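You operate a simulated robot arm through the tools that you are given. There is no shell and no other tool. Be economical: measure what you need, move in short steps, check, and stop when the job is done.

Carry out the task below with a simulated two-armed robot. There is one attempt and no reset: what you move stays moved.

JOB
Take the grey spool and put it on top of the soap. Push the drawer of the skein bench shut. Turn the length dial to 20 m. Switch the red brake lever off. Screw the lid back on the red flask. Any order will do. Set down upright: grey spool. The red brake lever goes to its stop.

It is judged by the outcome, as a careful person would: the job done as asked, and still so three seconds after it is handed in. It fails if anything else is knocked over, pushed out of place, dropped, spilled or broken. A push-on lid holds only when it is set on centred and level and pressed home; a screw cap is set on level and turned clockwise until tight.

ROBOT AND FRAMES
Two 7-joint arms with two-finger parallel grippers on one trunk, on a base that drives. Base frame: it is fixed to the floor where the robot stands at the start and does not move with it; the origin is under the middle of the robot, x ahead of it, y to its left, z up; the surface under the hand at the start is at about z = 840. Units: mm, rad, N and s.
The left shoulder is at the start at [20, 170, 1228], the right one opposite. With the tool pointing down near the work surface each hand reaches from about 100 to 660 mm from the robot's upright axis, wherever it stands, measured 20 degrees to its own side. Places, roughly: drawer of the skein bench [-1400, 3400, 700]; grey spool (5x5x7 cm) [600, 0, 900]; length dial [300, 300, 900]; red brake lever [-1800, -1300, 600]; red flask (15x10x30 cm) [-2900, 3100, 1000]; soap (9x6x4 cm) [-900, 3700, 900]. Payload 3.8 kg a hand.
The tool frame of a hand sits at the grasp point between the pads (the TCP): z along the fingers, y along the line on which they close. The tips reach 30 mm beyond it. The gripper opens to 110 mm. The fingers are 20 mm wide and 10 mm thick; the gripper's body (48 by 112 mm) begins 55 mm behind the TCP.
Orientation is told as [roll, pitch, yaw] about the base's x, y, z axes, in that order, counted from this pose: with the fingers straight down and closing along the base's y, the tool's x points along the base's -x, its y along +y and its z along -z.

CONTROLS
- The arms move only by the tool servo_tool. It takes "left_commands", "right_commands" or both (then of equal length, played together; a hand with none holds still); each is text: rows parted by semicolons, each of 6 numbers parted by spaces: the shift along the tool's x, y, z in mm, then the turn, a rotation vector about the tool's x, y, z in rad. In form: x y z wx wy wz; .... A call has 1 to 20 rows; each row shifts and turns the commanded pose from where the row before left it, along the tool's axes as they then stand. "left_claw" and "right_claw" are, for a hand that has rows, the finger opening in mm, from 0 to 110, set as the call begins (left out, the last holds). A row lasts 0.2 s, in which the tool goes at most 50 mm and 0.15 rad; a call with a longer step from one row to the next is refused whole, and so is a gripper value outside its range. Where a pose cannot be reached the arm comes as near as it can. A force on the tool above 40 N (or 10 N above the force at the start of the call, whichever is more), or a blocked arm, ends the call early, and 0.2 s more pass. The fingers move at their own pace (about 72 mm/s each) and stop on an object; they squeeze with about 36 N. The grip force told is the motor's: it shows also when the fingers shut on nothing. Time passes only in rows, and 0.2 s behind the last, so rows that do not move let the fingers close. It gives the time, the measured TCP pose, the force on the tool (base axes), the opening and the grip force at its end, in the units of the frame above (readings bear some noise), with the torque about the TCP (base axes, N m) and any sound that the robot's microphone picked up, and new pictures: "pictures" is both (left out), scene, wrist or none (wrist: the cameras of the hands that moved).
- Cameras (640 x 400 px; columns grow to the right, rows downward): "scene" is now at [100.1, 32.1, 1372.6]; the picture's right is [0.39, -0.92, 0.00], its down [-0.58, -0.25, -0.77] and it looks along [0.71, 0.30, -0.64] (base axes); focal length 276 px, centre (320, 200). "left" rides on the left gripper at [72, -17, -103] in its tool frame; the picture's right is [0.23, 0.97, 0.00], its down [-0.76, 0.18, -0.62] and it looks along [-0.61, 0.14, 0.78] (tool axes); focal length 222 px, centre (320, 200). "right" rides on the right gripper at [72, 17, -103] in its tool frame; the picture's right is [-0.23, 0.97, 0.00], its down [-0.76, -0.18, -0.62] and it looks along [-0.61, -0.14, 0.78] (tool axes); focal length 222 px, centre (320, 200). There is no depth. A picture from a camera that has moved, and an enlarged one, comes with that camera's place and axes in the base frame and with its lens.
- lift_body(by): slides the trunk up (or, below 0, down) by that many mm; the arms and the scene camera ride with it, the base frame stays. It gives what a move gives, with no picture.
- base_move(legs): drives the robot by 1 to 6 legs, each [ahead, turn to the left] in mm and rad, along the robot's own axes; the way and the turn of a leg run together, so that a leg with both is an arc; at most 1500 mm and 3.142 rad a leg. The arms and the cameras ride along, it lands a little off, and it stops where it bumps. It gives what a move gives, and a new picture of the scene camera.
- head_to(pan, tilt): turns the head with the scene camera to pan (to the left, within 1.396 rad either way) and tilt (down, from -0.506 to 1.204), counted from straight ahead of the robot. It gives what a move gives, and a new picture of the scene camera.
- inspect(camera, box): a new picture of the part [left, top, right, bottom] of that camera's present view, enlarged. The clock stands still meanwhile.
- finish_job(): hands the job in; it is judged then, once.

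Work in short steps. Places have to be worked out from the pictures, the camera data and where the tool is seen: move nearer, look again, correct. Check each grasp and each placing, and mend what went wrong. You have 165 turns and 260 pictures in all, those below and enlarged ones among them. Open the grippers and draw the arms clear of the work before you hand the job in, unless the task says otherwise; then end with one line.

The tools are called after "Request:" as a command line: name --argument value ..., lists and objects as JSON in quotes. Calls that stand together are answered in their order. servo_tool: Moves the arms, as the interface text tells. Its arguments: {"type":"object","properties":{"left_commands":{"type":"string"},"left_claw":{"type":"number"},"right_commands":{"type":"string"},"right_claw":{"type":"number"},"pictures":{"type":"string","enum":["both","scene","wrist","none"]}},"required":[]} The other tools are called the same way: lift_body (by) slides the trunk up or down; base_move (legs) drives the base; head_to (pan, tilt) turns the head that bears the scene camera; inspect (camera, box) takes an enlarged picture of a part of a camera's view; finish_job () hands the job in.

At the start:

```text
time_s: 0.0
left_tool_pos: [337.0, 413.7, 1162.4]
left_tcp_rot: [0.001, 0.0, 0.0]
left_contact_force: [0.1, -0.8, 0.0]
left_wrist_torque: [0.02, 0.0, 0.02]
left_grip_width: 110.0
left_grasp_force: 0.1
right_tool_pos: [485.8, -35.2, 1166.3]
right_tcp_rot: [0.0, 0.0, 0.0]
right_contact_force: [-0.7, -0.1, -0.2]
right_wrist_torque: [-0.01, -0.02, 0.0]
right_grip_width: 110.1
right_grasp_force: 0.1
trunk travel left (down, up): [-325.0, 245.0]
robot x, y, heading: [0.6, -3.6, 0.002]
head pan, tilt: [0.405, 0.688]
```

scene: 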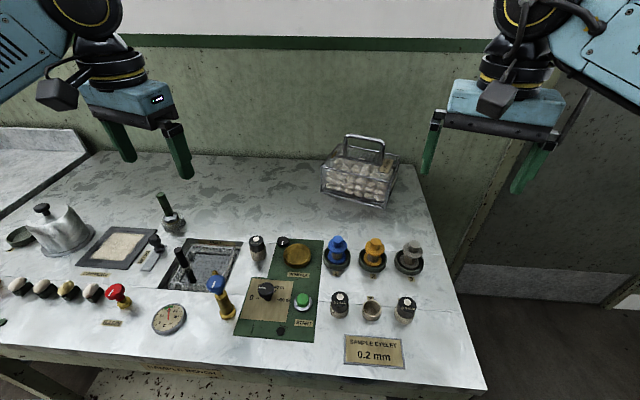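
right: 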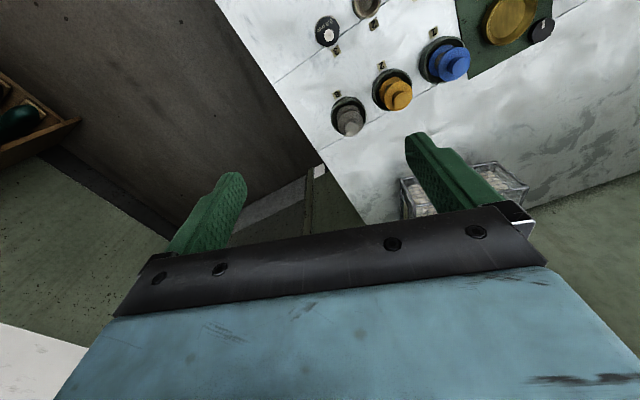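
left: 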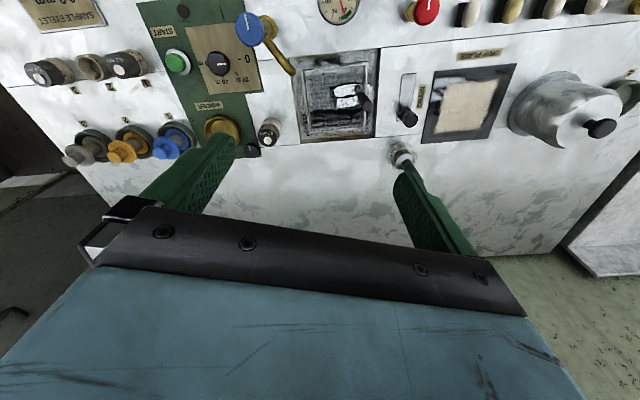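

The scene shows a bench with a green panel holding a black knob (probably the length dial) and three spools at the right. I enlarge both.

Request:
inspect --camera "scene" --box '[220, 220, 340, 350]'

Request:
inspect --camera "scene" --box '[310, 210, 470, 340]'

Request:
inspect --camera "left" --box '[130, 0, 290, 100]'

```text
3.08 times, centred on (280, 285) of scene
camera zoom: at [100.1, 32.1, 1372.6], right [0.39, -0.92, 0.0], down [-0.58, -0.25, -0.77], along [0.71, 0.3, -0.64], focal length 848 px, centre (443, -62)
```

zoom: 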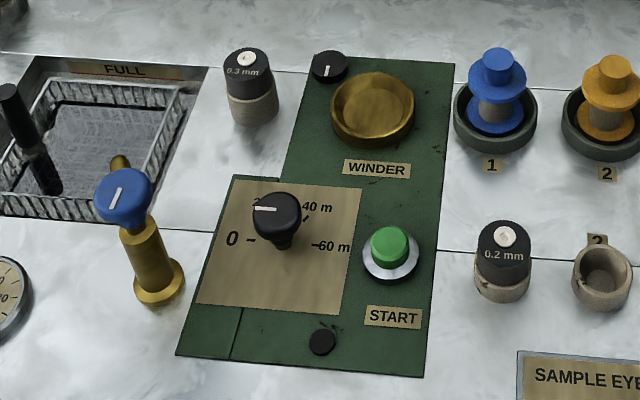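

```text
3.08 times, centred on (390, 275) of scene
camera zoom: at [100.1, 32.1, 1372.6], right [0.39, -0.92, 0.0], down [-0.58, -0.25, -0.77], along [0.71, 0.3, -0.64], focal length 848 px, centre (105, -31)
```

zoom: 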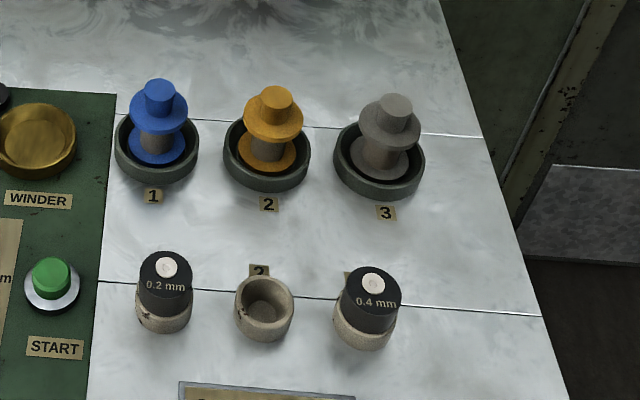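

```text
4.00 times, centred on (210, 50) of left
camera zoom: at [265.4, 398.4, 1265.5], right [-0.23, 0.97, 0.0], down [0.76, 0.18, 0.62], along [0.61, 0.14, -0.78], focal length 888 px, centre (760, 800)
```

zoom: 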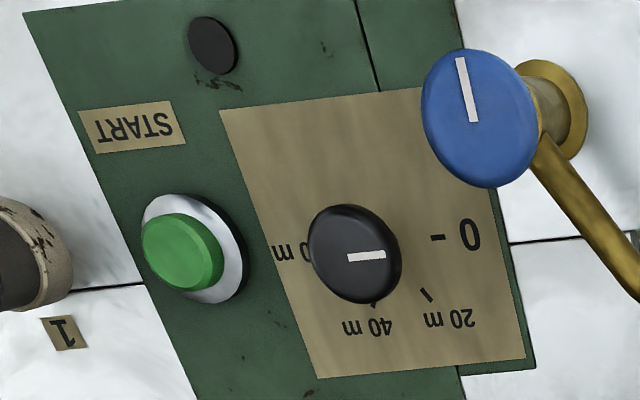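

I triangulate the dial knob at about (350, 256, 868), pointing to 0, and the grey spool top at about (552, -3, 907). I bring the left hand over the knob and the right hand over the spool, both well above, and look.

Request:
servo_tool --left_commands "-2.6 -31.5 30 0 0 0;-2.6 -31.5 30 0 0 0;-2.6 -31.5 30 0 0 0;-2.6 -31.5 30 0 0 0;-2.6 -31.5 30 0 0 0;0 0 0 0 0 0.14;0 0 0 0 0 0.14;0 0 0 0 0 0" --right_commands "-13.2 6.6 31 0 0 0;-13.2 6.6 31 0 0 0;-13.2 6.6 31 0 0 0;-13.2 6.6 31 0 0 0;-13.2 6.6 31 0 0 0;0 0 0 0 0 0;0 0 0 0 0 0;0 0 0 0 0 0" --left_claw 50 --right_claw 90

```text
time_s: 1.8
left_tool_pos: [352.0, 256.4, 1013.2]
left_tcp_rot: [0.002, 0.0, -0.281]
left_contact_force: [0.5, -0.9, 0.1]
left_wrist_torque: [0.0, -0.01, 0.0]
left_grip_width: 50.2
left_grasp_force: 0.0
right_tool_pos: [550.4, -2.8, 1012.1]
right_tcp_rot: [0.0, 0.0, 0.001]
right_contact_force: [0.2, -0.5, 0.0]
right_wrist_torque: [-0.01, 0.04, 0.01]
right_grip_width: 90.1
right_grasp_force: 0.0
trunk travel left (down, up): [-325.0, 245.0]
robot x, y, heading: [-0.8, -0.8, 0.001]
head pan, tilt: [0.405, 0.688]
camera scene: at [99.9, 32.1, 1372.6], right [0.39, -0.92, 0.0], down [-0.58, -0.25, -0.77], along [0.71, 0.3, -0.64], focal length 276 px, centre (320, 200)
camera right: at [478.7, 14.4, 1116.1], right [0.23, 0.97, 0.0], down [0.76, -0.18, 0.62], along [0.61, -0.14, -0.78], focal length 222 px, centre (320, 200)
camera left: at [276.5, 261.7, 1115.7], right [0.05, 1.0, 0.0], down [0.78, -0.04, 0.62], along [0.62, -0.03, -0.78], focal length 222 px, centre (320, 200)
```

scene: 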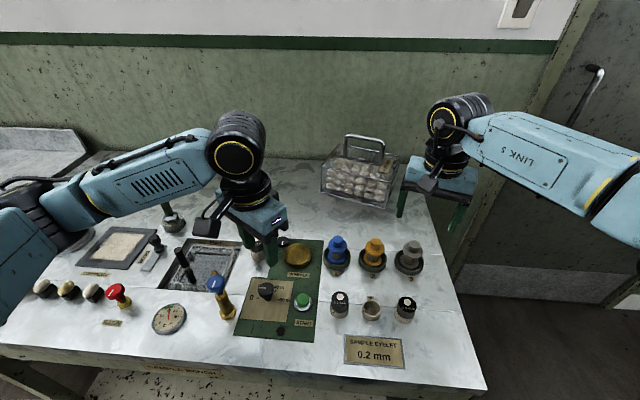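
right: 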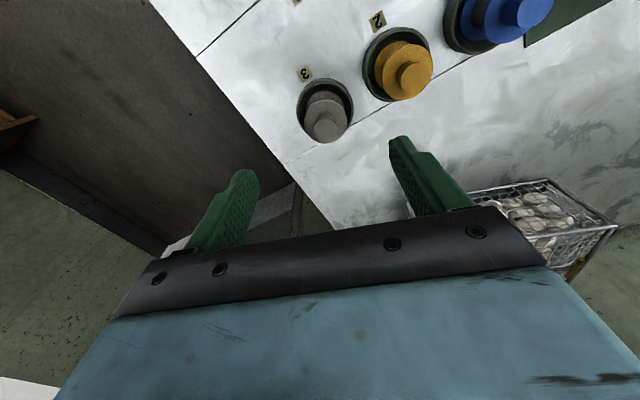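
left: 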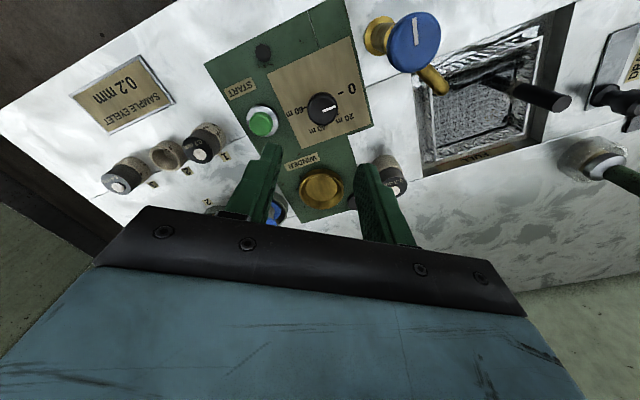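

Both hands line up well. I enlarge the spool and knob views to fix their places.

Request:
inspect --camera "right" --box '[270, 60, 390, 160]'

Request:
inspect --camera "left" --box '[230, 50, 390, 160]'

Request:
inspect --camera "scene" --box '[380, 225, 440, 285]'

```text
4.00 times, centred on (330, 110) of right
camera zoom: at [478.7, 14.4, 1116.1], right [0.23, 0.97, 0.0], down [0.76, -0.18, 0.62], along [0.61, -0.14, -0.78], focal length 888 px, centre (280, 560)
```

zoom: 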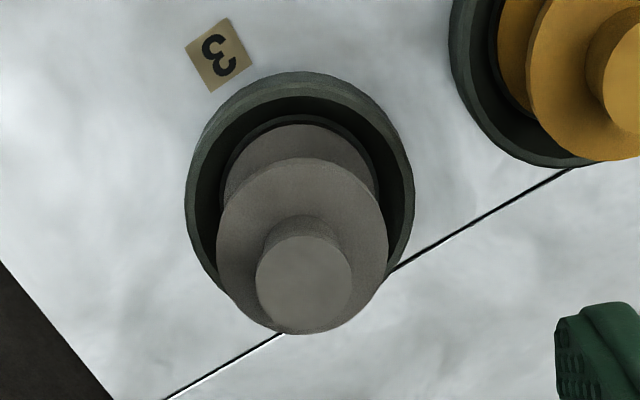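

```text
3.64 times, centred on (310, 105) of left
camera zoom: at [276.5, 261.7, 1115.7], right [0.05, 1.0, 0.0], down [0.78, -0.04, 0.62], along [0.62, -0.03, -0.78], focal length 808 px, centre (356, 546)
```

zoom: 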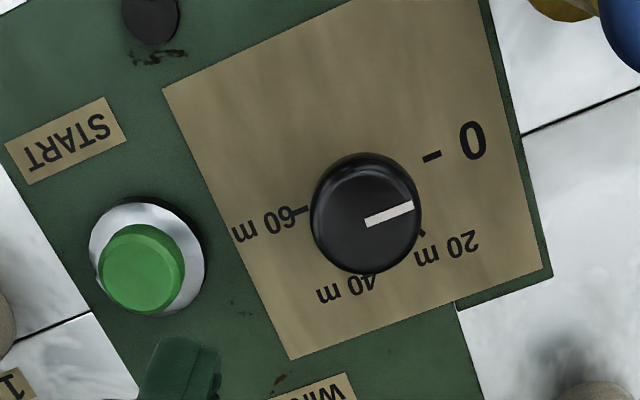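

```text
6.67 times, centred on (410, 255) of scene
camera zoom: at [99.9, 32.1, 1372.6], right [0.39, -0.92, 0.0], down [-0.58, -0.25, -0.77], along [0.71, 0.3, -0.64], focal length 1836 px, centre (-280, -167)
```

zoom: 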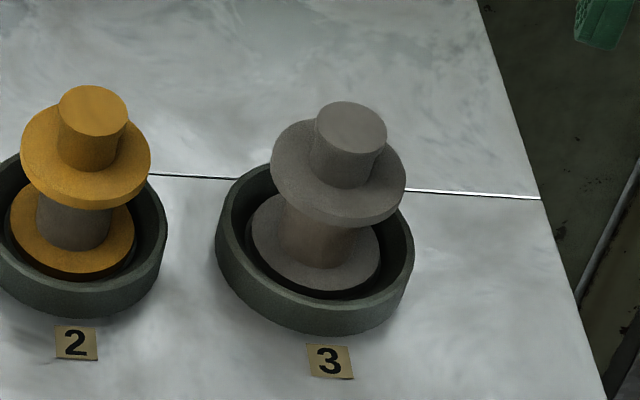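

Spool nub is at about (560, 1, 905), knob at (349, 258). The wrist camera housing could come near the blue lever during the turn, so I check how low it hangs.

Request:
inspect --camera "scene" --box '[190, 170, 310, 310]'

```text
2.86 times, centred on (250, 240) of scene
camera zoom: at [99.9, 32.1, 1372.6], right [0.39, -0.92, 0.0], down [-0.58, -0.25, -0.77], along [0.71, 0.3, -0.64], focal length 787 px, centre (520, 86)
```

zoom: 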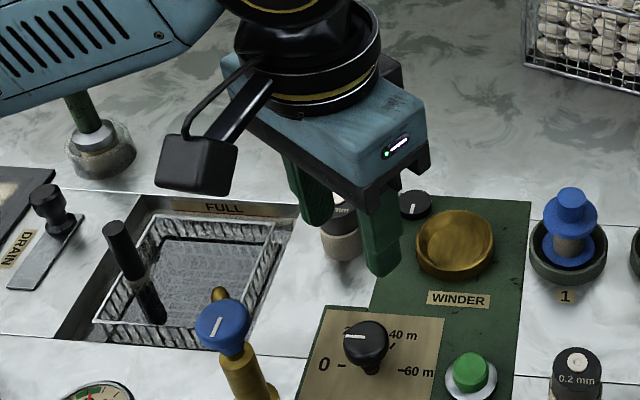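

The camera housing clears the blue lever by about 25 mm. I lower the left hand around the knob and the right hand around the spool's nub.

Request:
servo_tool --left_commands "3.4 1.1 0 0 0 0;0 0 26 0 0 0;0 0 26 0 0 0;0 0 26 0 0 0;0 0 26 0 0 0;0 0 25 0 0 0" --right_commands "-9.6 3.8 0 0 0 0;0 0 18 0 0 0;0 0 18 0 0 0;0 0 18 0 0 0;0 0 15 0 0 0;0 0 10 0 0 0" --left_claw 55 --right_claw 60

```text
time_s: 3.2
left_tool_pos: [348.5, 258.1, 882.7]
left_tcp_rot: [0.0, -0.001, -0.281]
left_contact_force: [-0.7, -0.1, -0.6]
left_wrist_torque: [0.03, 0.04, -0.02]
left_grip_width: 54.8
left_grasp_force: 0.1
right_tool_pos: [562.3, 2.4, 933.2]
right_tcp_rot: [0.001, 0.002, -0.001]
right_contact_force: [0.6, -0.2, 0.1]
right_wrist_torque: [-0.02, 0.01, 0.02]
right_grip_width: 60.2
right_grasp_force: 0.0
trunk travel left (down, up): [-325.0, 245.0]
robot x, y, heading: [-2.4, -0.5, 0.002]
head pan, tilt: [0.405, 0.688]
camera scene: at [100.2, 32.2, 1372.6], right [0.39, -0.92, 0.0], down [-0.58, -0.25, -0.77], along [0.71, 0.3, -0.64], focal length 276 px, centre (320, 200)
camera right: at [488.8, 18.6, 1036.3], right [0.23, 0.97, 0.0], down [0.76, -0.18, 0.62], along [0.61, -0.14, -0.78], focal length 222 px, centre (320, 200)
camera left: at [273.8, 263.6, 986.3], right [0.05, 1.0, 0.0], down [0.78, -0.04, 0.62], along [0.62, -0.03, -0.78], focal length 222 px, centre (320, 200)
```

scene: 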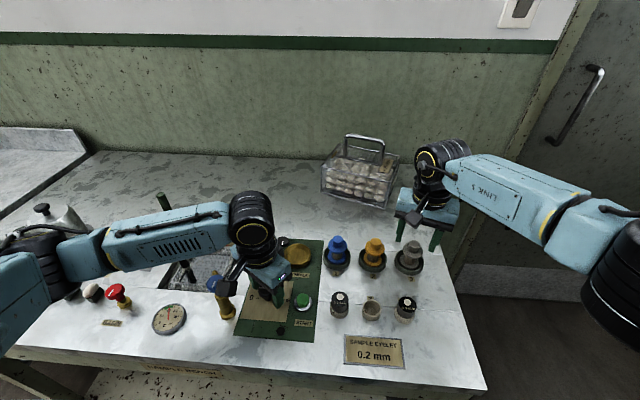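
right: 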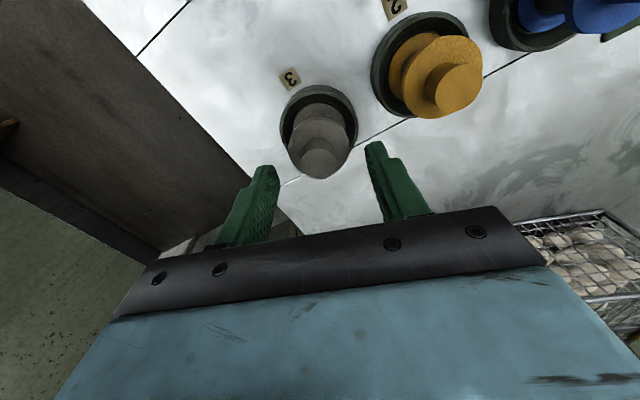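
left: 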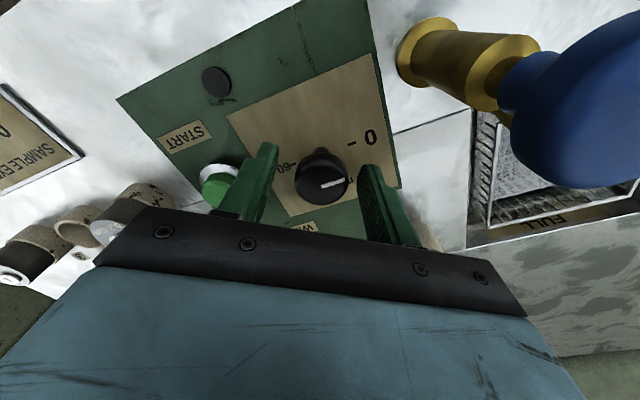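

Knob sits between the left fingers and the nub is aligned under the right hand. I close the left on the knob and lower the right 10 mm more.

Request:
servo_tool --left_commands "-2 0 0 0 0 0;0 0 0 0 0 0;0 0 0 0 0 0;0 0 0 0 0 0" --right_commands "0 0 5 0 0 0;0 0 5 0 0 0;0 0 0 0 0 0;0 0 0 0 0 0" --left_claw 0 --right_claw 60 --pictures "wrist"

```text
time_s: 4.2
left_tool_pos: [350.0, 258.3, 883.8]
left_tcp_rot: [-0.001, 0.002, -0.279]
left_contact_force: [-3.5, 4.9, -0.4]
left_wrist_torque: [0.2, 0.17, 0.01]
left_grip_width: 31.3
left_grasp_force: 45.2
right_tool_pos: [560.9, 3.7, 921.5]
right_tcp_rot: [0.002, -0.002, -0.002]
right_contact_force: [-0.3, -0.8, 0.4]
right_wrist_torque: [0.01, 0.01, 0.0]
right_grip_width: 60.0
right_grasp_force: 0.1
trunk travel left (down, up): [-325.0, 245.0]
robot x, y, heading: [-1.4, -0.3, -0.002]
head pan, tilt: [0.405, 0.688]
camera right: at [488.1, 19.1, 1026.3], right [0.23, 0.97, 0.0], down [0.76, -0.18, 0.62], along [0.61, -0.14, -0.78], focal length 222 px, centre (320, 200)
camera left: at [275.1, 263.6, 986.6], right [0.05, 1.0, 0.0], down [0.78, -0.04, 0.62], along [0.62, -0.03, -0.78], focal length 222 px, centre (320, 200)
```

right: 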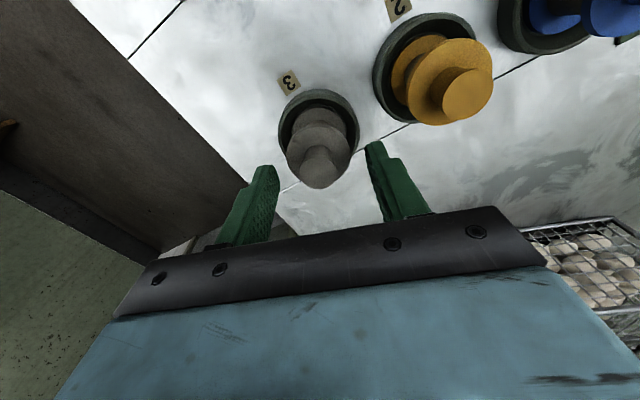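
left: 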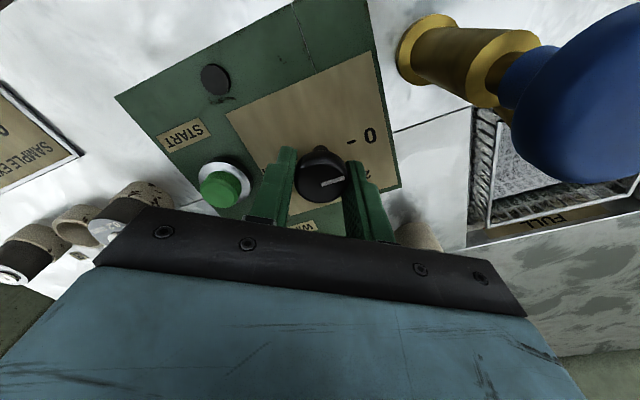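

Knob gripped (31 mm). I turn it clockwise 60° while the right hand closes on the spool nub.

Request:
servo_tool --left_commands "0 0 0 0 0 0.15;0 0 0 0 0 0.15;0 0 0 0 0 0.15;0 0 0 0 0 0.15;0 0 0 0 0 0.15;0 0 0 0 0 0.15;0 0 0 0 0 0.147;0 0 0 0 0 0" --right_commands "0 0 0 0 0 0;0 0 0 0 0 0;0 0 0 0 0 0;0 0 0 0 0 0;0 0 0 0 0 0;0 0 0 0 0 0;0 0 0 0 0 0;0 0 0 0 0 0" --left_claw 0 --right_claw 0

```text
time_s: 6.0
left_tool_pos: [347.7, 256.5, 884.1]
left_tcp_rot: [-0.002, 0.002, -1.329]
left_contact_force: [-16.6, -5.6, -2.7]
left_wrist_torque: [0.24, 0.3, 0.06]
left_grip_width: 31.3
left_grasp_force: 45.0
right_tool_pos: [559.5, 0.9, 922.6]
right_tcp_rot: [-0.001, 0.0, -0.001]
right_contact_force: [-0.6, -0.2, 0.0]
right_wrist_torque: [0.01, -0.01, 0.01]
right_grip_width: 21.7
right_grasp_force: 35.8
trunk travel left (down, up): [-325.0, 245.0]
robot x, y, heading: [-0.3, 3.0, 0.003]
head pan, tilt: [0.405, 0.688]
camera scene: at [98.3, 31.4, 1372.7], right [0.39, -0.92, 0.0], down [-0.58, -0.25, -0.77], along [0.71, 0.3, -0.63], focal length 276 px, centre (320, 200)
camera right: at [487.1, 18.1, 1026.9], right [0.23, 0.97, 0.0], down [0.76, -0.18, 0.62], along [0.61, -0.14, -0.78], focal length 222 px, centre (320, 200)
camera left: at [314.1, 324.7, 986.5], right [0.89, 0.45, 0.0], down [0.36, -0.7, 0.62], along [0.28, -0.56, -0.78], focal length 222 px, centre (320, 200)
```

scene: 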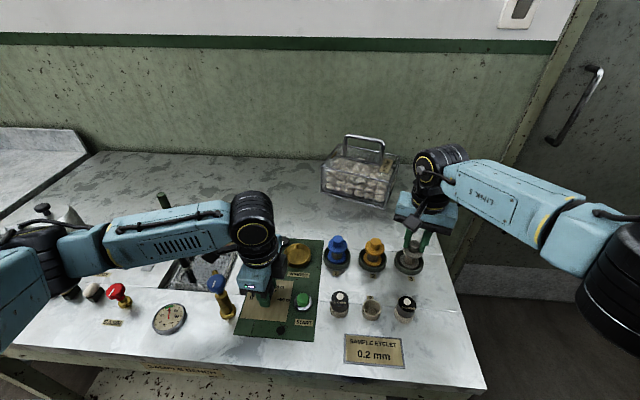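
right: 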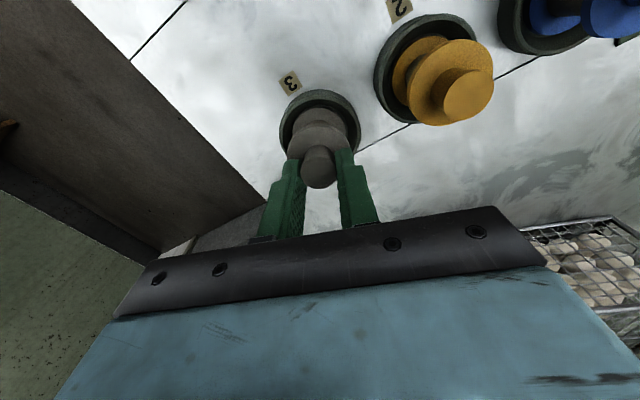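
left: 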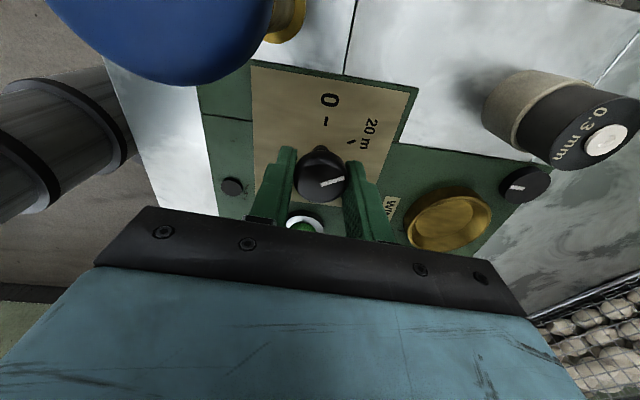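

The spool is gripped (22 mm) and the knob turned with the hand. I enlarge the dial to compare pointer and 20 m tick.

Request:
inspect --camera "left" --box '[250, 80, 410, 220]'

```text
2.86 times, centred on (330, 150) of left
camera zoom: at [314.1, 324.7, 986.5], right [0.89, 0.45, 0.0], down [0.36, -0.7, 0.62], along [0.28, -0.56, -0.78], focal length 635 px, centre (291, 343)
```

zoom: 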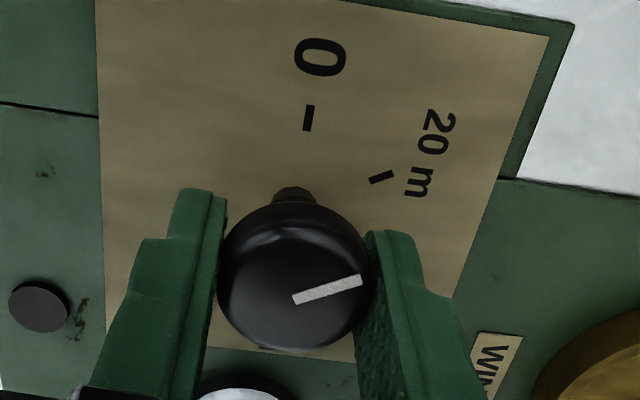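

My estimates put the ticks 60° apart and the pointer near 20 m, with maybe a few degrees' uncertainty. I release, raise and turn back to the earlier viewing pose for a like-for-like check, and lift the spool.

Request:
servo_tool --left_commands "0 0 0 0 0 0;0 0 0 0 0 0;0 0 -26 0 0 0;0 0 -26 0 0 0;0 0 -26 0 0 0;0 0 -26 0 0 0;0 0 -26 0 0 0;0 0 0 0 0 -0.15;0 0 0 0 0 -0.15;0 0 0 0 0 -0.15;0 0 0 0 0 -0.15;0 0 0 0 0 -0.15;0 0 0 0 0 -0.15;0 0 0 0 0 -0.147;0 0 0 0 0 0" --right_commands "0 0 -4 0 0 0;0 0 -8 0 0 0;0 0 -10 0 0 0;0 0 -15 0 0 0;0 0 -15 0 0 0;0 0 -15 0 0 0;0 0 -15 0 0 0;0 0 -15 0 0 0;0 0 -15 0 0 0;0 0 -15 0 0 0;0 0 -10 0 0 0;0 0 0 0 0 0;0 0 0 0 0 0;0 0 0 0 0 0;0 0 0 0 0 0" --left_claw 55 --right_claw 0

Request:
inspect --camera "left" --box '[230, 50, 390, 160]'

```text
time_s: 9.2
left_tool_pos: [349.2, 257.6, 1012.6]
left_tcp_rot: [0.0, 0.001, -0.28]
left_contact_force: [-0.1, -0.7, -0.2]
left_wrist_torque: [0.01, 0.0, 0.03]
left_grip_width: 54.9
left_grasp_force: 0.0
right_tool_pos: [559.1, 2.1, 1059.3]
right_tcp_rot: [0.0, 0.0, 0.001]
right_contact_force: [-0.3, 0.3, -1.4]
right_wrist_torque: [0.0, -0.03, -0.01]
right_grip_width: 21.5
right_grasp_force: 36.4
trunk travel left (down, up): [-325.0, 245.0]
robot x, y, heading: [3.6, -1.0, 0.0]
head pan, tilt: [0.405, 0.688]
camera scene: at [100.1, 32.1, 1372.6], right [0.39, -0.92, 0.0], down [-0.58, -0.25, -0.77], along [0.71, 0.3, -0.64], focal length 276 px, centre (320, 200)
camera right: at [488.1, 18.8, 1163.6], right [0.23, 0.97, 0.0], down [0.76, -0.18, 0.62], along [0.61, -0.14, -0.78], focal length 222 px, centre (320, 200)
camera left: at [275.5, 262.7, 1116.4], right [0.05, 1.0, 0.0], down [0.78, -0.04, 0.62], along [0.62, -0.03, -0.78], focal length 222 px, centre (320, 200)
```

scene: 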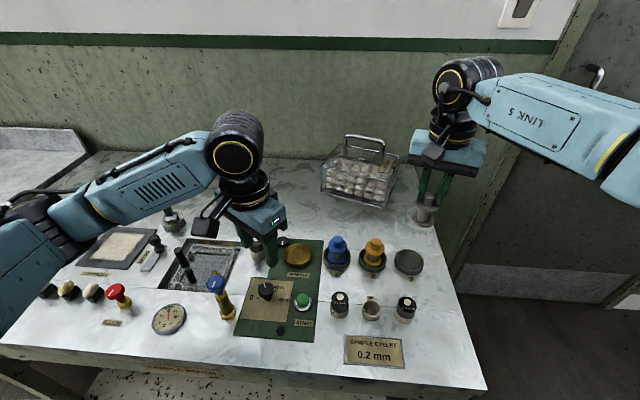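
right: 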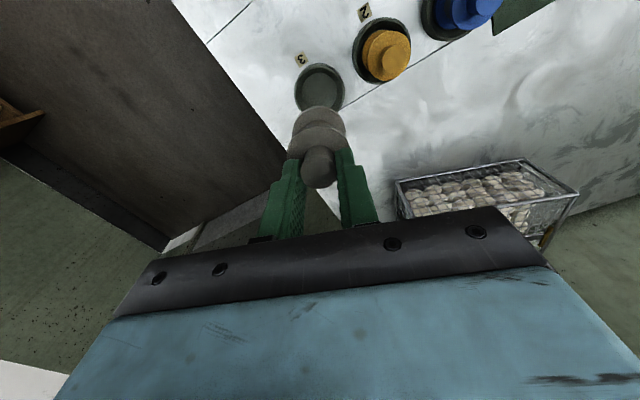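
left: 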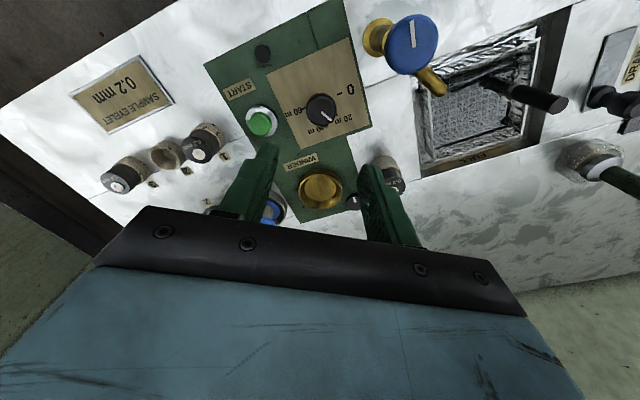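

```text
3.64 times, centred on (310, 105) of left
camera zoom: at [275.5, 262.7, 1116.4], right [0.05, 1.0, 0.0], down [0.78, -0.04, 0.62], along [0.62, -0.03, -0.78], focal length 808 px, centre (356, 546)
```

zoom: 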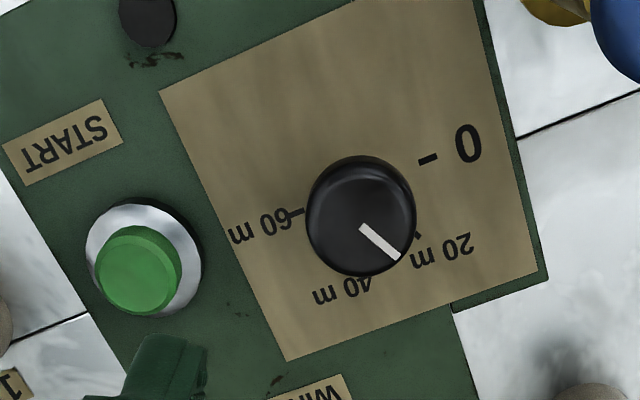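

Pointer moved 58–60° by the same measure that had it at 0 before, so it sits on 20 m. I double-check from the scene camera.

Request:
inspect --camera "scene" --box '[235, 265, 305, 315]'

```text
8.00 times, centred on (270, 290) of scene
camera zoom: at [100.1, 32.1, 1372.6], right [0.39, -0.92, 0.0], down [-0.58, -0.25, -0.77], along [0.71, 0.3, -0.64], focal length 2204 px, centre (720, -520)
```

zoom: 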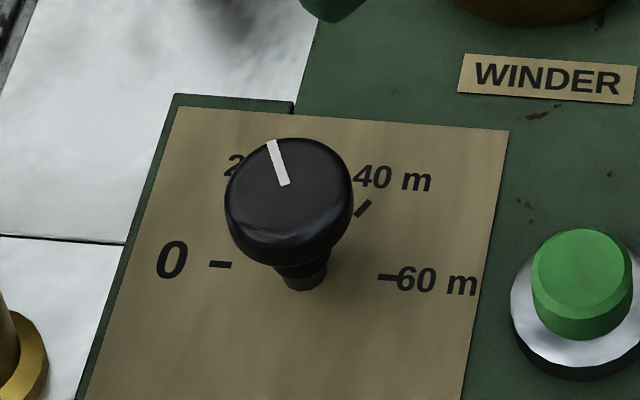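

Three measures put the pointer about 4–5° past the tick (toward 40). I regrip and turn it back a touch.

Request:
servo_tool --left_commands "0 0 26 0 0 0;0 0 26 0 0 0;0 0 26 0 0 0;0 0 26 0 0 0;0 0 24 0 0 0" --left_claw 55 --pictures "none"

Request:
servo_tool --left_commands "0 0 0 0 0 0;0 0 0 0 0 0;0 0 0 0 0 0;0 0 0 0 0 -0.075;0 0 0 0 0 0" --left_claw 0 --pictures "none"

Request:
servo_tool --left_commands "0 0 0 0 0 0;0 0 0 0 0 0;0 0 -26 0 0 0;0 0 -26 0 0 0;0 0 -26 0 0 0;0 0 -26 0 0 0;0 0 -26 0 0 0;0 0 0 0 0 0" --left_claw 55 --pictures "none"

Request:
inspect --camera "scene" --box '[235, 265, 305, 315]'

Request:
inspect --camera "left" --box '[230, 50, 390, 160]'

```text
time_s: 10.4
left_tool_pos: [350.3, 258.1, 884.2]
left_tcp_rot: [0.0, 0.0, -0.279]
left_contact_force: [-0.6, -0.9, -0.3]
left_wrist_torque: [-0.03, -0.01, -0.01]
left_grip_width: 55.0
left_grasp_force: 0.1
right_tool_pos: [560.3, 2.0, 1059.1]
right_tcp_rot: [0.001, -0.002, 0.0]
right_contact_force: [0.0, 0.2, 0.1]
right_wrist_torque: [0.02, 0.03, -0.05]
right_grip_width: 21.5
right_grasp_force: 36.2
trunk travel left (down, up): [-325.0, 245.0]
robot x, y, heading: [-1.4, -4.8, 0.004]
head pan, tilt: [0.405, 0.688]
```

```text
time_s: 11.6
left_tool_pos: [350.8, 259.0, 884.5]
left_tcp_rot: [0.001, 0.0, -0.203]
left_contact_force: [2.5, 5.4, -1.9]
left_wrist_torque: [0.2, -0.01, 0.01]
left_grip_width: 31.2
left_grasp_force: 44.8
right_tool_pos: [561.7, 2.1, 1059.8]
right_tcp_rot: [0.0, -0.001, -0.001]
right_contact_force: [0.4, -0.3, -1.0]
right_wrist_torque: [0.01, -0.02, -0.04]
right_grip_width: 21.4
right_grasp_force: 36.4
trunk travel left (down, up): [-325.0, 245.0]
robot x, y, heading: [2.5, -2.8, 0.002]
head pan, tilt: [0.405, 0.688]
```

```text
time_s: 13.4
left_tool_pos: [350.7, 256.6, 1013.8]
left_tcp_rot: [-0.001, -0.001, -0.204]
left_contact_force: [0.0, 0.1, -1.1]
left_wrist_torque: [0.03, 0.0, 0.01]
left_grip_width: 54.9
left_grasp_force: 0.0
right_tool_pos: [560.9, 1.6, 1059.5]
right_tcp_rot: [-0.002, 0.0, 0.0]
right_contact_force: [0.4, -0.5, -0.5]
right_wrist_torque: [0.01, 0.02, 0.03]
right_grip_width: 21.7
right_grasp_force: 35.6
trunk travel left (down, up): [-325.0, 245.0]
robot x, y, heading: [0.6, 0.5, -0.002]
head pan, tilt: [0.405, 0.688]
```

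```text
8.00 times, centred on (270, 290) of scene
camera zoom: at [100.1, 32.2, 1372.6], right [0.39, -0.92, 0.0], down [-0.58, -0.25, -0.77], along [0.71, 0.3, -0.64], focal length 2204 px, centre (720, -520)
```

zoom: 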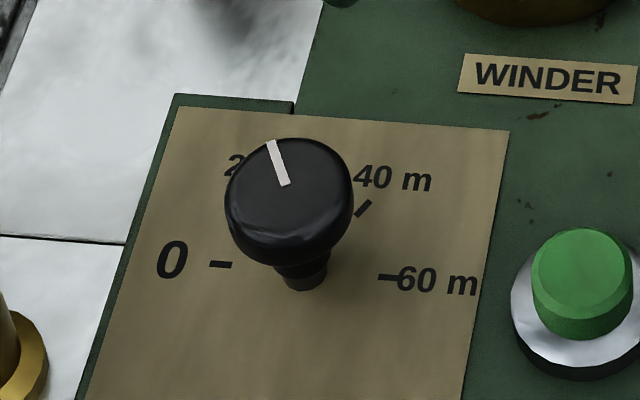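

```text
3.64 times, centred on (310, 105) of left
camera zoom: at [276.0, 257.4, 1118.3], right [-0.02, 1.0, 0.0], down [0.78, 0.02, 0.62], along [0.62, 0.02, -0.78], focal length 808 px, centre (356, 546)
```

zoom: 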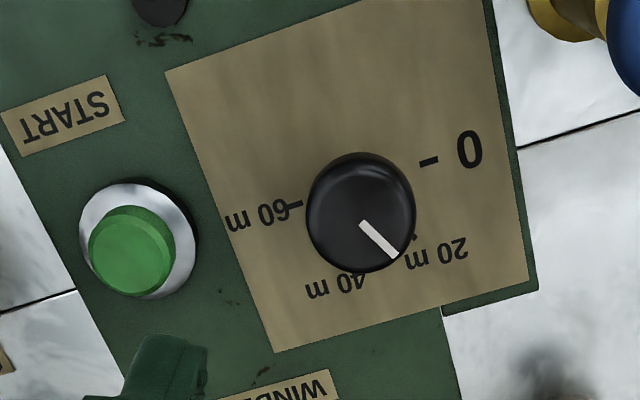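

The dial snapped back to exactly the same place: it has detents and rests on 20 m. Now I draw both arms in and up for driving, keeping the spool upright.

Request:
servo_tool --left_commands "0 0 -30 0 0 0;0 0 -30 0 0 0;0 0 -30 0 0 0;0 0 -30 0 0 0;0 0 -27 0 0 0;0 0 0 0 0 -0.1;0 0 0 0 0 -0.104;10 22 0 0 0 0;10 22 0 0 0 0" --right_commands "0 0 -25 0 0 0;0 0 -25 0 0 0;0 0 -25 0 0 0;0 0 -25 0 0 0;36 -30 0 0 0 0;36 -30 0 0 0 0;36 -30 0 0 0 0;36 -30 0 0 0 0;36 -30 0 0 0 0" --left_claw 110 --right_claw 0 --pictures "none"

Request:
head_to --pan 1.39 --tilt 0.35

Request:
head_to --pan -1.39 --tilt 0.35

```text
time_s: 15.4
left_tool_pos: [329.5, 300.3, 1162.7]
left_tcp_rot: [-0.001, 0.0, 0.0]
left_contact_force: [0.0, -0.4, -0.9]
left_wrist_torque: [0.05, -0.03, -0.03]
left_grip_width: 109.9
left_grasp_force: 0.2
right_tool_pos: [380.9, -148.0, 1159.3]
right_tcp_rot: [0.002, -0.002, -0.002]
right_contact_force: [0.3, -0.2, -1.1]
right_wrist_torque: [0.01, 0.02, -0.01]
right_grip_width: 21.4
right_grasp_force: 35.5
trunk travel left (down, up): [-325.0, 245.0]
robot x, y, heading: [-0.7, -0.1, -0.003]
head pan, tilt: [0.405, 0.688]
```

```text
time_s: 16.7
left_tool_pos: [329.6, 299.7, 1160.7]
left_tcp_rot: [-0.002, 0.0, 0.0]
left_contact_force: [-0.9, -0.2, 0.3]
left_wrist_torque: [0.02, 0.02, -0.02]
left_grip_width: 110.2
left_grasp_force: 0.0
right_tool_pos: [381.8, -147.1, 1159.5]
right_tcp_rot: [0.002, 0.0, 0.0]
right_contact_force: [0.3, 0.0, 0.0]
right_wrist_torque: [0.02, 0.0, -0.01]
right_grip_width: 21.5
right_grasp_force: 36.4
trunk travel left (down, up): [-325.0, 245.0]
robot x, y, heading: [-3.8, -4.0, 0.003]
head pan, tilt: [1.389, 0.351]
camera scene: at [38.5, 90.0, 1403.0], right [0.98, -0.18, 0.0], down [-0.06, -0.34, -0.94], along [0.17, 0.92, -0.34], focal length 276 px, centre (320, 200)
```

scene: 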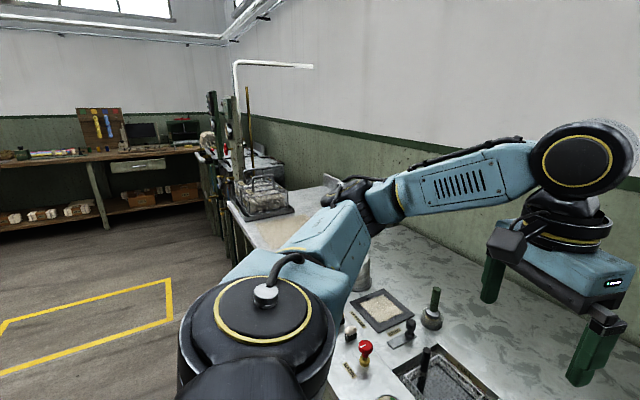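

```text
time_s: 19.1
left_tool_pos: [331.3, 301.5, 1160.9]
left_tcp_rot: [0.0, 0.0, 0.001]
left_contact_force: [0.2, -0.3, -0.4]
left_wrist_torque: [0.0, 0.01, -0.02]
left_grip_width: 110.0
left_grasp_force: 0.1
right_tool_pos: [382.2, -146.5, 1159.7]
right_tcp_rot: [0.002, 0.0, -0.001]
right_contact_force: [-0.1, 0.2, -0.6]
right_wrist_torque: [0.02, 0.01, 0.02]
right_grip_width: 21.3
right_grasp_force: 36.1
trunk travel left (down, up): [-325.0, 245.0]
robot x, y, heading: [1.1, -0.3, 0.003]
head pan, tilt: [-1.389, 0.351]
camera scene: at [38.5, -93.1, 1403.0], right [-0.98, -0.18, 0.0], down [-0.06, 0.34, -0.94], along [0.17, -0.92, -0.34], focal length 276 px, centre (320, 200)
```

scene: 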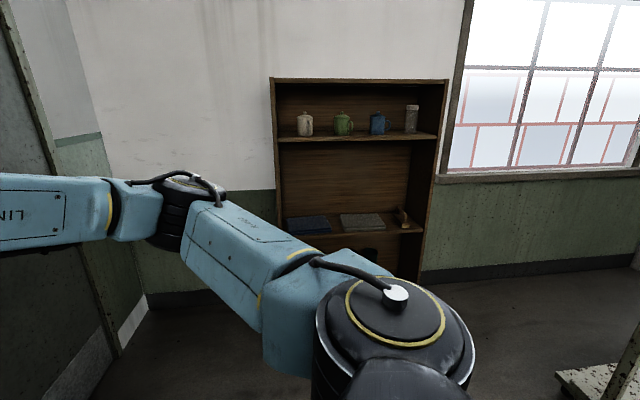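

The skein bench seems to be on the far wall (+y). I back off 600 mm and turn left to face it.

Request:
base_move --legs '[[-600, 0], [0, 1.57]]'

Request:
head_to --pan 0.6 --tilt 0.3

Request:
head_to --pan -0.2 --tilt 0.25

```text
time_s: 26.3
left_tool_pos: [-901.3, 324.3, 1162.3]
left_tcp_rot: [0.0, -0.002, 1.577]
left_contact_force: [-0.4, -0.8, -0.1]
left_wrist_torque: [0.01, -0.01, -0.01]
left_grip_width: 110.2
left_grasp_force: 0.1
right_tool_pos: [-454.5, 380.8, 1160.0]
right_tcp_rot: [-0.002, 0.0, 1.58]
right_contact_force: [0.6, 0.2, -1.4]
right_wrist_torque: [0.0, 0.01, -0.02]
right_grip_width: 21.8
right_grasp_force: 35.8
trunk travel left (down, up): [-325.0, 245.0]
robot x, y, heading: [-600.7, -6.2, 1.576]
head pan, tilt: [-1.389, 0.351]
camera scene: at [-506.7, 34.5, 1403.0], right [0.19, -0.98, 0.0], down [-0.34, -0.06, -0.94], along [0.92, 0.18, -0.34], focal length 276 px, centre (320, 200)
```

scene: 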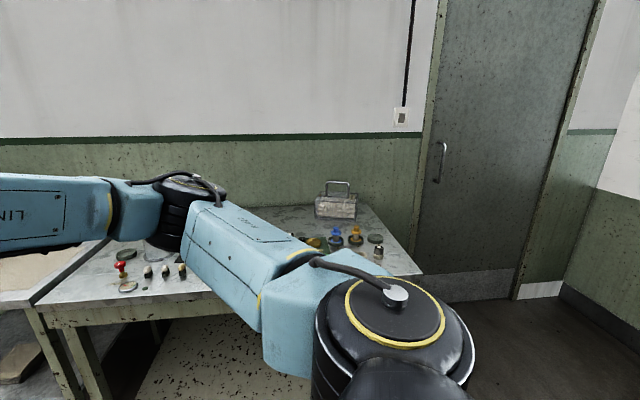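

```text
time_s: 28.2
left_tool_pos: [-903.1, 324.6, 1161.7]
left_tcp_rot: [0.001, 0.001, 1.58]
left_contact_force: [0.9, -0.3, -0.1]
left_wrist_torque: [0.02, -0.02, 0.01]
left_grip_width: 110.2
left_grasp_force: 0.1
right_tool_pos: [-454.7, 380.4, 1159.6]
right_tcp_rot: [-0.001, 0.002, 1.58]
right_contact_force: [0.0, -0.2, -0.6]
right_wrist_torque: [0.03, -0.05, 0.0]
right_grip_width: 21.5
right_grasp_force: 36.3
trunk travel left (down, up): [-325.0, 245.0]
robot x, y, heading: [-598.3, -3.0, 1.581]
head pan, tilt: [0.6, 0.3]
camera scene: at [-651.3, 93.5, 1407.7], right [0.82, 0.57, 0.0], down [0.17, -0.24, -0.96], along [-0.55, 0.78, -0.3], focal length 276 px, centre (320, 200)
```

scene: 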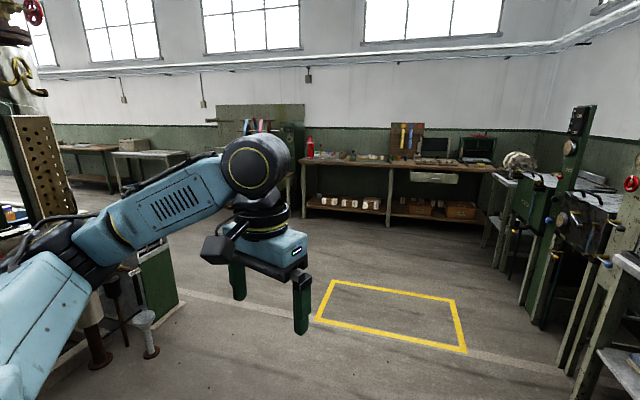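

```text
time_s: 29.4
left_tool_pos: [-902.0, 323.5, 1161.9]
left_tcp_rot: [0.0, 0.0, 1.58]
left_contact_force: [0.1, -0.2, 0.4]
left_wrist_torque: [0.02, 0.0, -0.03]
left_grip_width: 110.0
left_grasp_force: 0.1
right_tool_pos: [-453.4, 381.0, 1160.0]
right_tcp_rot: [0.001, -0.001, 1.581]
right_contact_force: [-0.2, 0.8, -0.4]
right_wrist_torque: [-0.03, -0.03, 0.03]
right_grip_width: 21.6
right_grasp_force: 36.1
trunk travel left (down, up): [-325.0, 245.0]
robot x, y, heading: [-598.6, 0.9, 1.583]
head pan, tilt: [-0.201, 0.25]
camera scene: at [-580.2, 108.6, 1412.4], right [0.98, -0.19, 0.0], down [-0.05, -0.24, -0.97], along [0.18, 0.95, -0.25], focal length 276 px, centre (320, 200)
```

scene: 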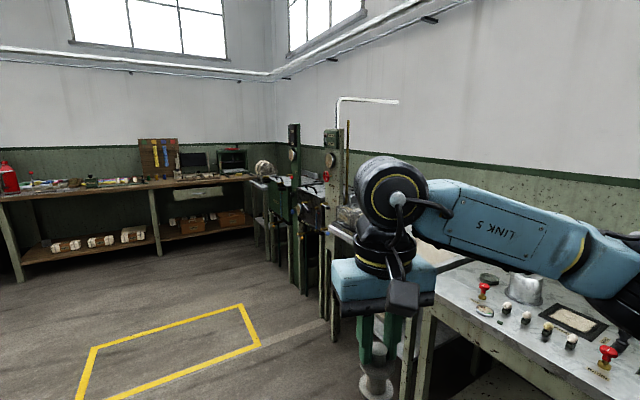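

The floor is clear towards the skein bench. I drive toward about (-1150, 2300) and face +y.

Request:
base_move --legs '[[0, 0.22], [1200, 0], [1150, 0], [0, -0.23]]'

Request:
head_to --pan 0.0 --tilt 0.45

```text
time_s: 42.6
left_tool_pos: [-1423.8, 2638.5, 1161.8]
left_tcp_rot: [0.0, 0.0, 1.566]
left_contact_force: [0.5, 0.0, 0.0]
left_wrist_torque: [0.01, 0.03, -0.02]
left_grip_width: 109.9
left_grasp_force: 0.1
right_tool_pos: [-974.5, 2688.6, 1159.3]
right_tcp_rot: [0.001, 0.001, 1.567]
right_contact_force: [-0.2, -1.0, 0.9]
right_wrist_torque: [0.01, 0.03, 0.0]
right_grip_width: 21.6
right_grasp_force: 35.8
trunk travel left (down, up): [-325.0, 245.0]
robot x, y, heading: [-1122.9, 2301.8, 1.563]
head pan, tilt: [-0.201, 0.25]
camera scene: at [-1103.9, 2417.7, 1412.4], right [0.98, -0.2, 0.0], down [-0.05, -0.24, -0.97], along [0.2, 0.95, -0.25], focal length 276 px, centre (320, 200)
```

scene: 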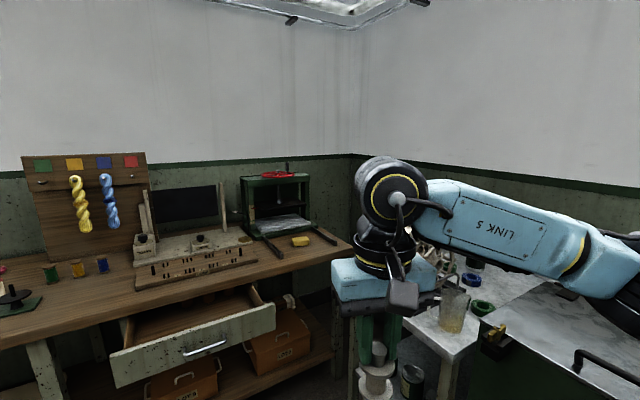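

```text
time_s: 43.3
left_tool_pos: [-1423.6, 2638.4, 1161.0]
left_tcp_rot: [0.001, 0.0, 1.566]
left_contact_force: [-0.1, 0.4, 0.6]
left_wrist_torque: [0.0, 0.02, 0.01]
left_grip_width: 110.1
left_grasp_force: 0.1
right_tool_pos: [-975.1, 2688.8, 1160.3]
right_tcp_rot: [0.001, 0.0, 1.566]
right_contact_force: [-0.3, 0.0, 0.3]
right_wrist_torque: [0.0, -0.01, -0.03]
right_grip_width: 21.4
right_grasp_force: 35.9
trunk travel left (down, up): [-325.0, 245.0]
robot x, y, heading: [-1126.8, 2308.1, 1.567]
head pan, tilt: [0.0, 0.45]
camera scene: at [-1123.1, 2417.9, 1393.8], right [1.0, 0.0, 0.0], down [0.0, -0.43, -0.9], along [0.0, 0.9, -0.43], focal length 276 px, centre (320, 200)
```

scene: 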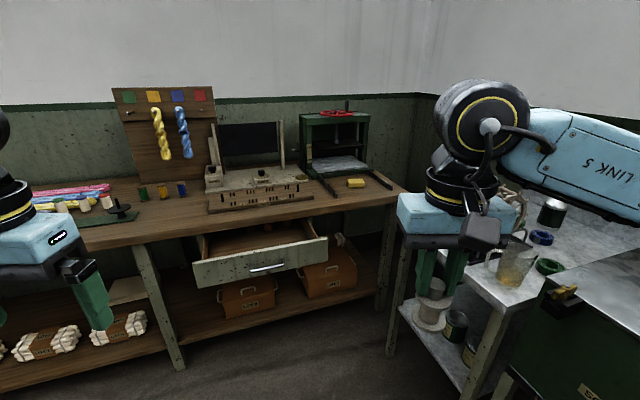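

Skein bench: the drawer front sits at about y=3260 with the bench edge at about 3445, and a yellow block (likely the soap) is near (-947, 3676). I enlarge both.

Request:
inspect --camera "scene" --box '[300, 150, 420, 225]'

Request:
inspect --camera "scene" --box '[180, 200, 340, 300]'

```text
5.33 times, centred on (360, 188) of scene
camera zoom: at [-1123.1, 2417.9, 1393.8], right [1.0, 0.0, 0.0], down [0.0, -0.43, -0.9], along [0.0, 0.9, -0.43], focal length 1469 px, centre (107, 267)
```

zoom: 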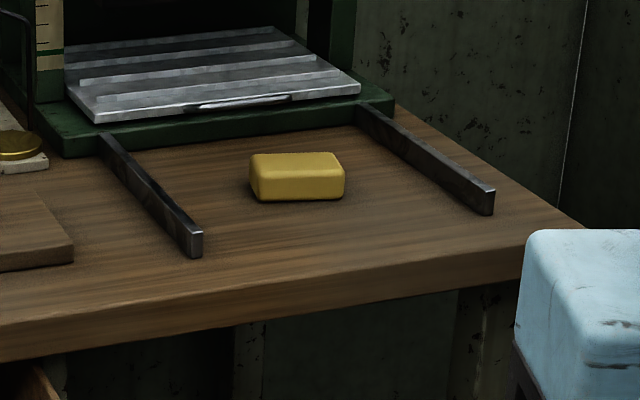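

```text
4.00 times, centred on (260, 250) of scene
camera zoom: at [-1123.1, 2417.9, 1393.8], right [1.0, 0.0, 0.0], down [0.0, -0.43, -0.9], along [0.0, 0.9, -0.43], focal length 1102 px, centre (560, 0)
```

zoom: 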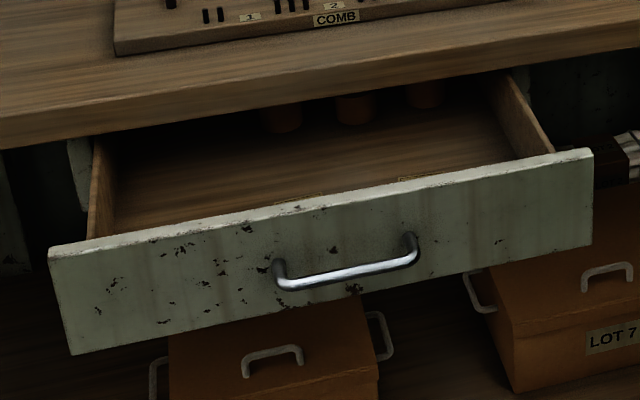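

The bench is turned about 0.33 rad, so I should face heading ≈1.90. I drive to about (-1070, 2940) and face the drawer.

Request:
base_move --legs '[[0, -0.1], [630, 0], [0, 0.43]]'

Request:
head_to --pan 0.1 --tilt 0.8

```text
time_s: 48.6
left_tool_pos: [-1453.2, 3146.6, 1161.6]
left_tcp_rot: [0.0, -0.001, 1.9]
left_contact_force: [-0.2, -0.2, 0.7]
left_wrist_torque: [0.02, -0.04, 0.04]
left_grip_width: 110.1
left_grasp_force: 0.0
right_tool_pos: [-1044.8, 3341.7, 1160.0]
right_tcp_rot: [0.0, 0.0, 1.902]
right_contact_force: [-1.0, 1.0, -0.4]
right_wrist_torque: [0.02, 0.01, -0.05]
right_grip_width: 21.2
right_grasp_force: 35.7
trunk travel left (down, up): [-325.0, 245.0]
robot x, y, heading: [-1060.1, 2932.9, 1.905]
head pan, tilt: [0.0, 0.45]
camera scene: at [-1097.0, 3037.9, 1393.8], right [0.95, 0.33, 0.0], down [0.14, -0.41, -0.9], along [-0.29, 0.85, -0.44], focal length 276 px, centre (320, 200)
```

scene: 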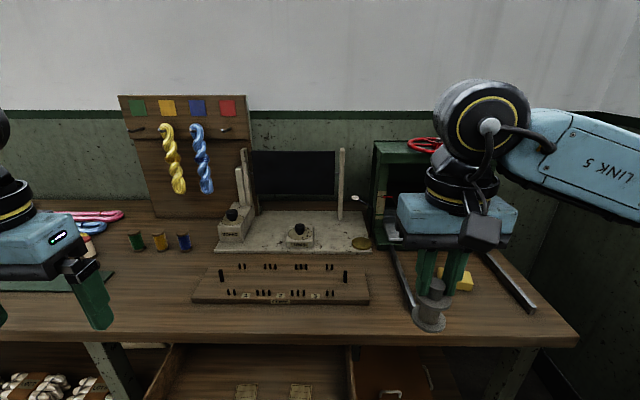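

```text
time_s: 49.5
left_tool_pos: [-1452.5, 3145.8, 1161.2]
left_tcp_rot: [0.0, -0.001, 1.899]
left_contact_force: [-0.2, 0.2, 0.2]
left_wrist_torque: [-0.02, -0.04, -0.04]
left_grip_width: 109.9
left_grasp_force: 0.1
right_tool_pos: [-1046.2, 3341.7, 1159.5]
right_tcp_rot: [-0.001, 0.0, 1.903]
right_contact_force: [0.3, -0.3, -0.2]
right_wrist_torque: [-0.01, 0.01, -0.01]
right_grip_width: 21.5
right_grasp_force: 35.8
trunk travel left (down, up): [-325.0, 245.0]
robot x, y, heading: [-1061.0, 2933.6, 1.902]
head pan, tilt: [0.099, 0.799]
camera scene: at [-1100.5, 3024.5, 1363.4], right [0.91, 0.42, 0.0], down [0.3, -0.65, -0.7], along [-0.29, 0.63, -0.72], focal length 276 px, centre (320, 200)
```

scene: 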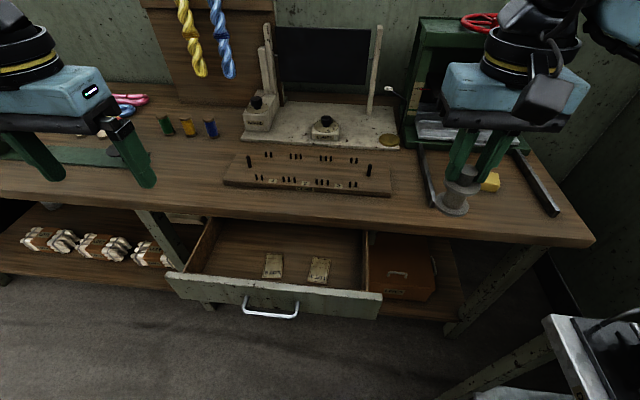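

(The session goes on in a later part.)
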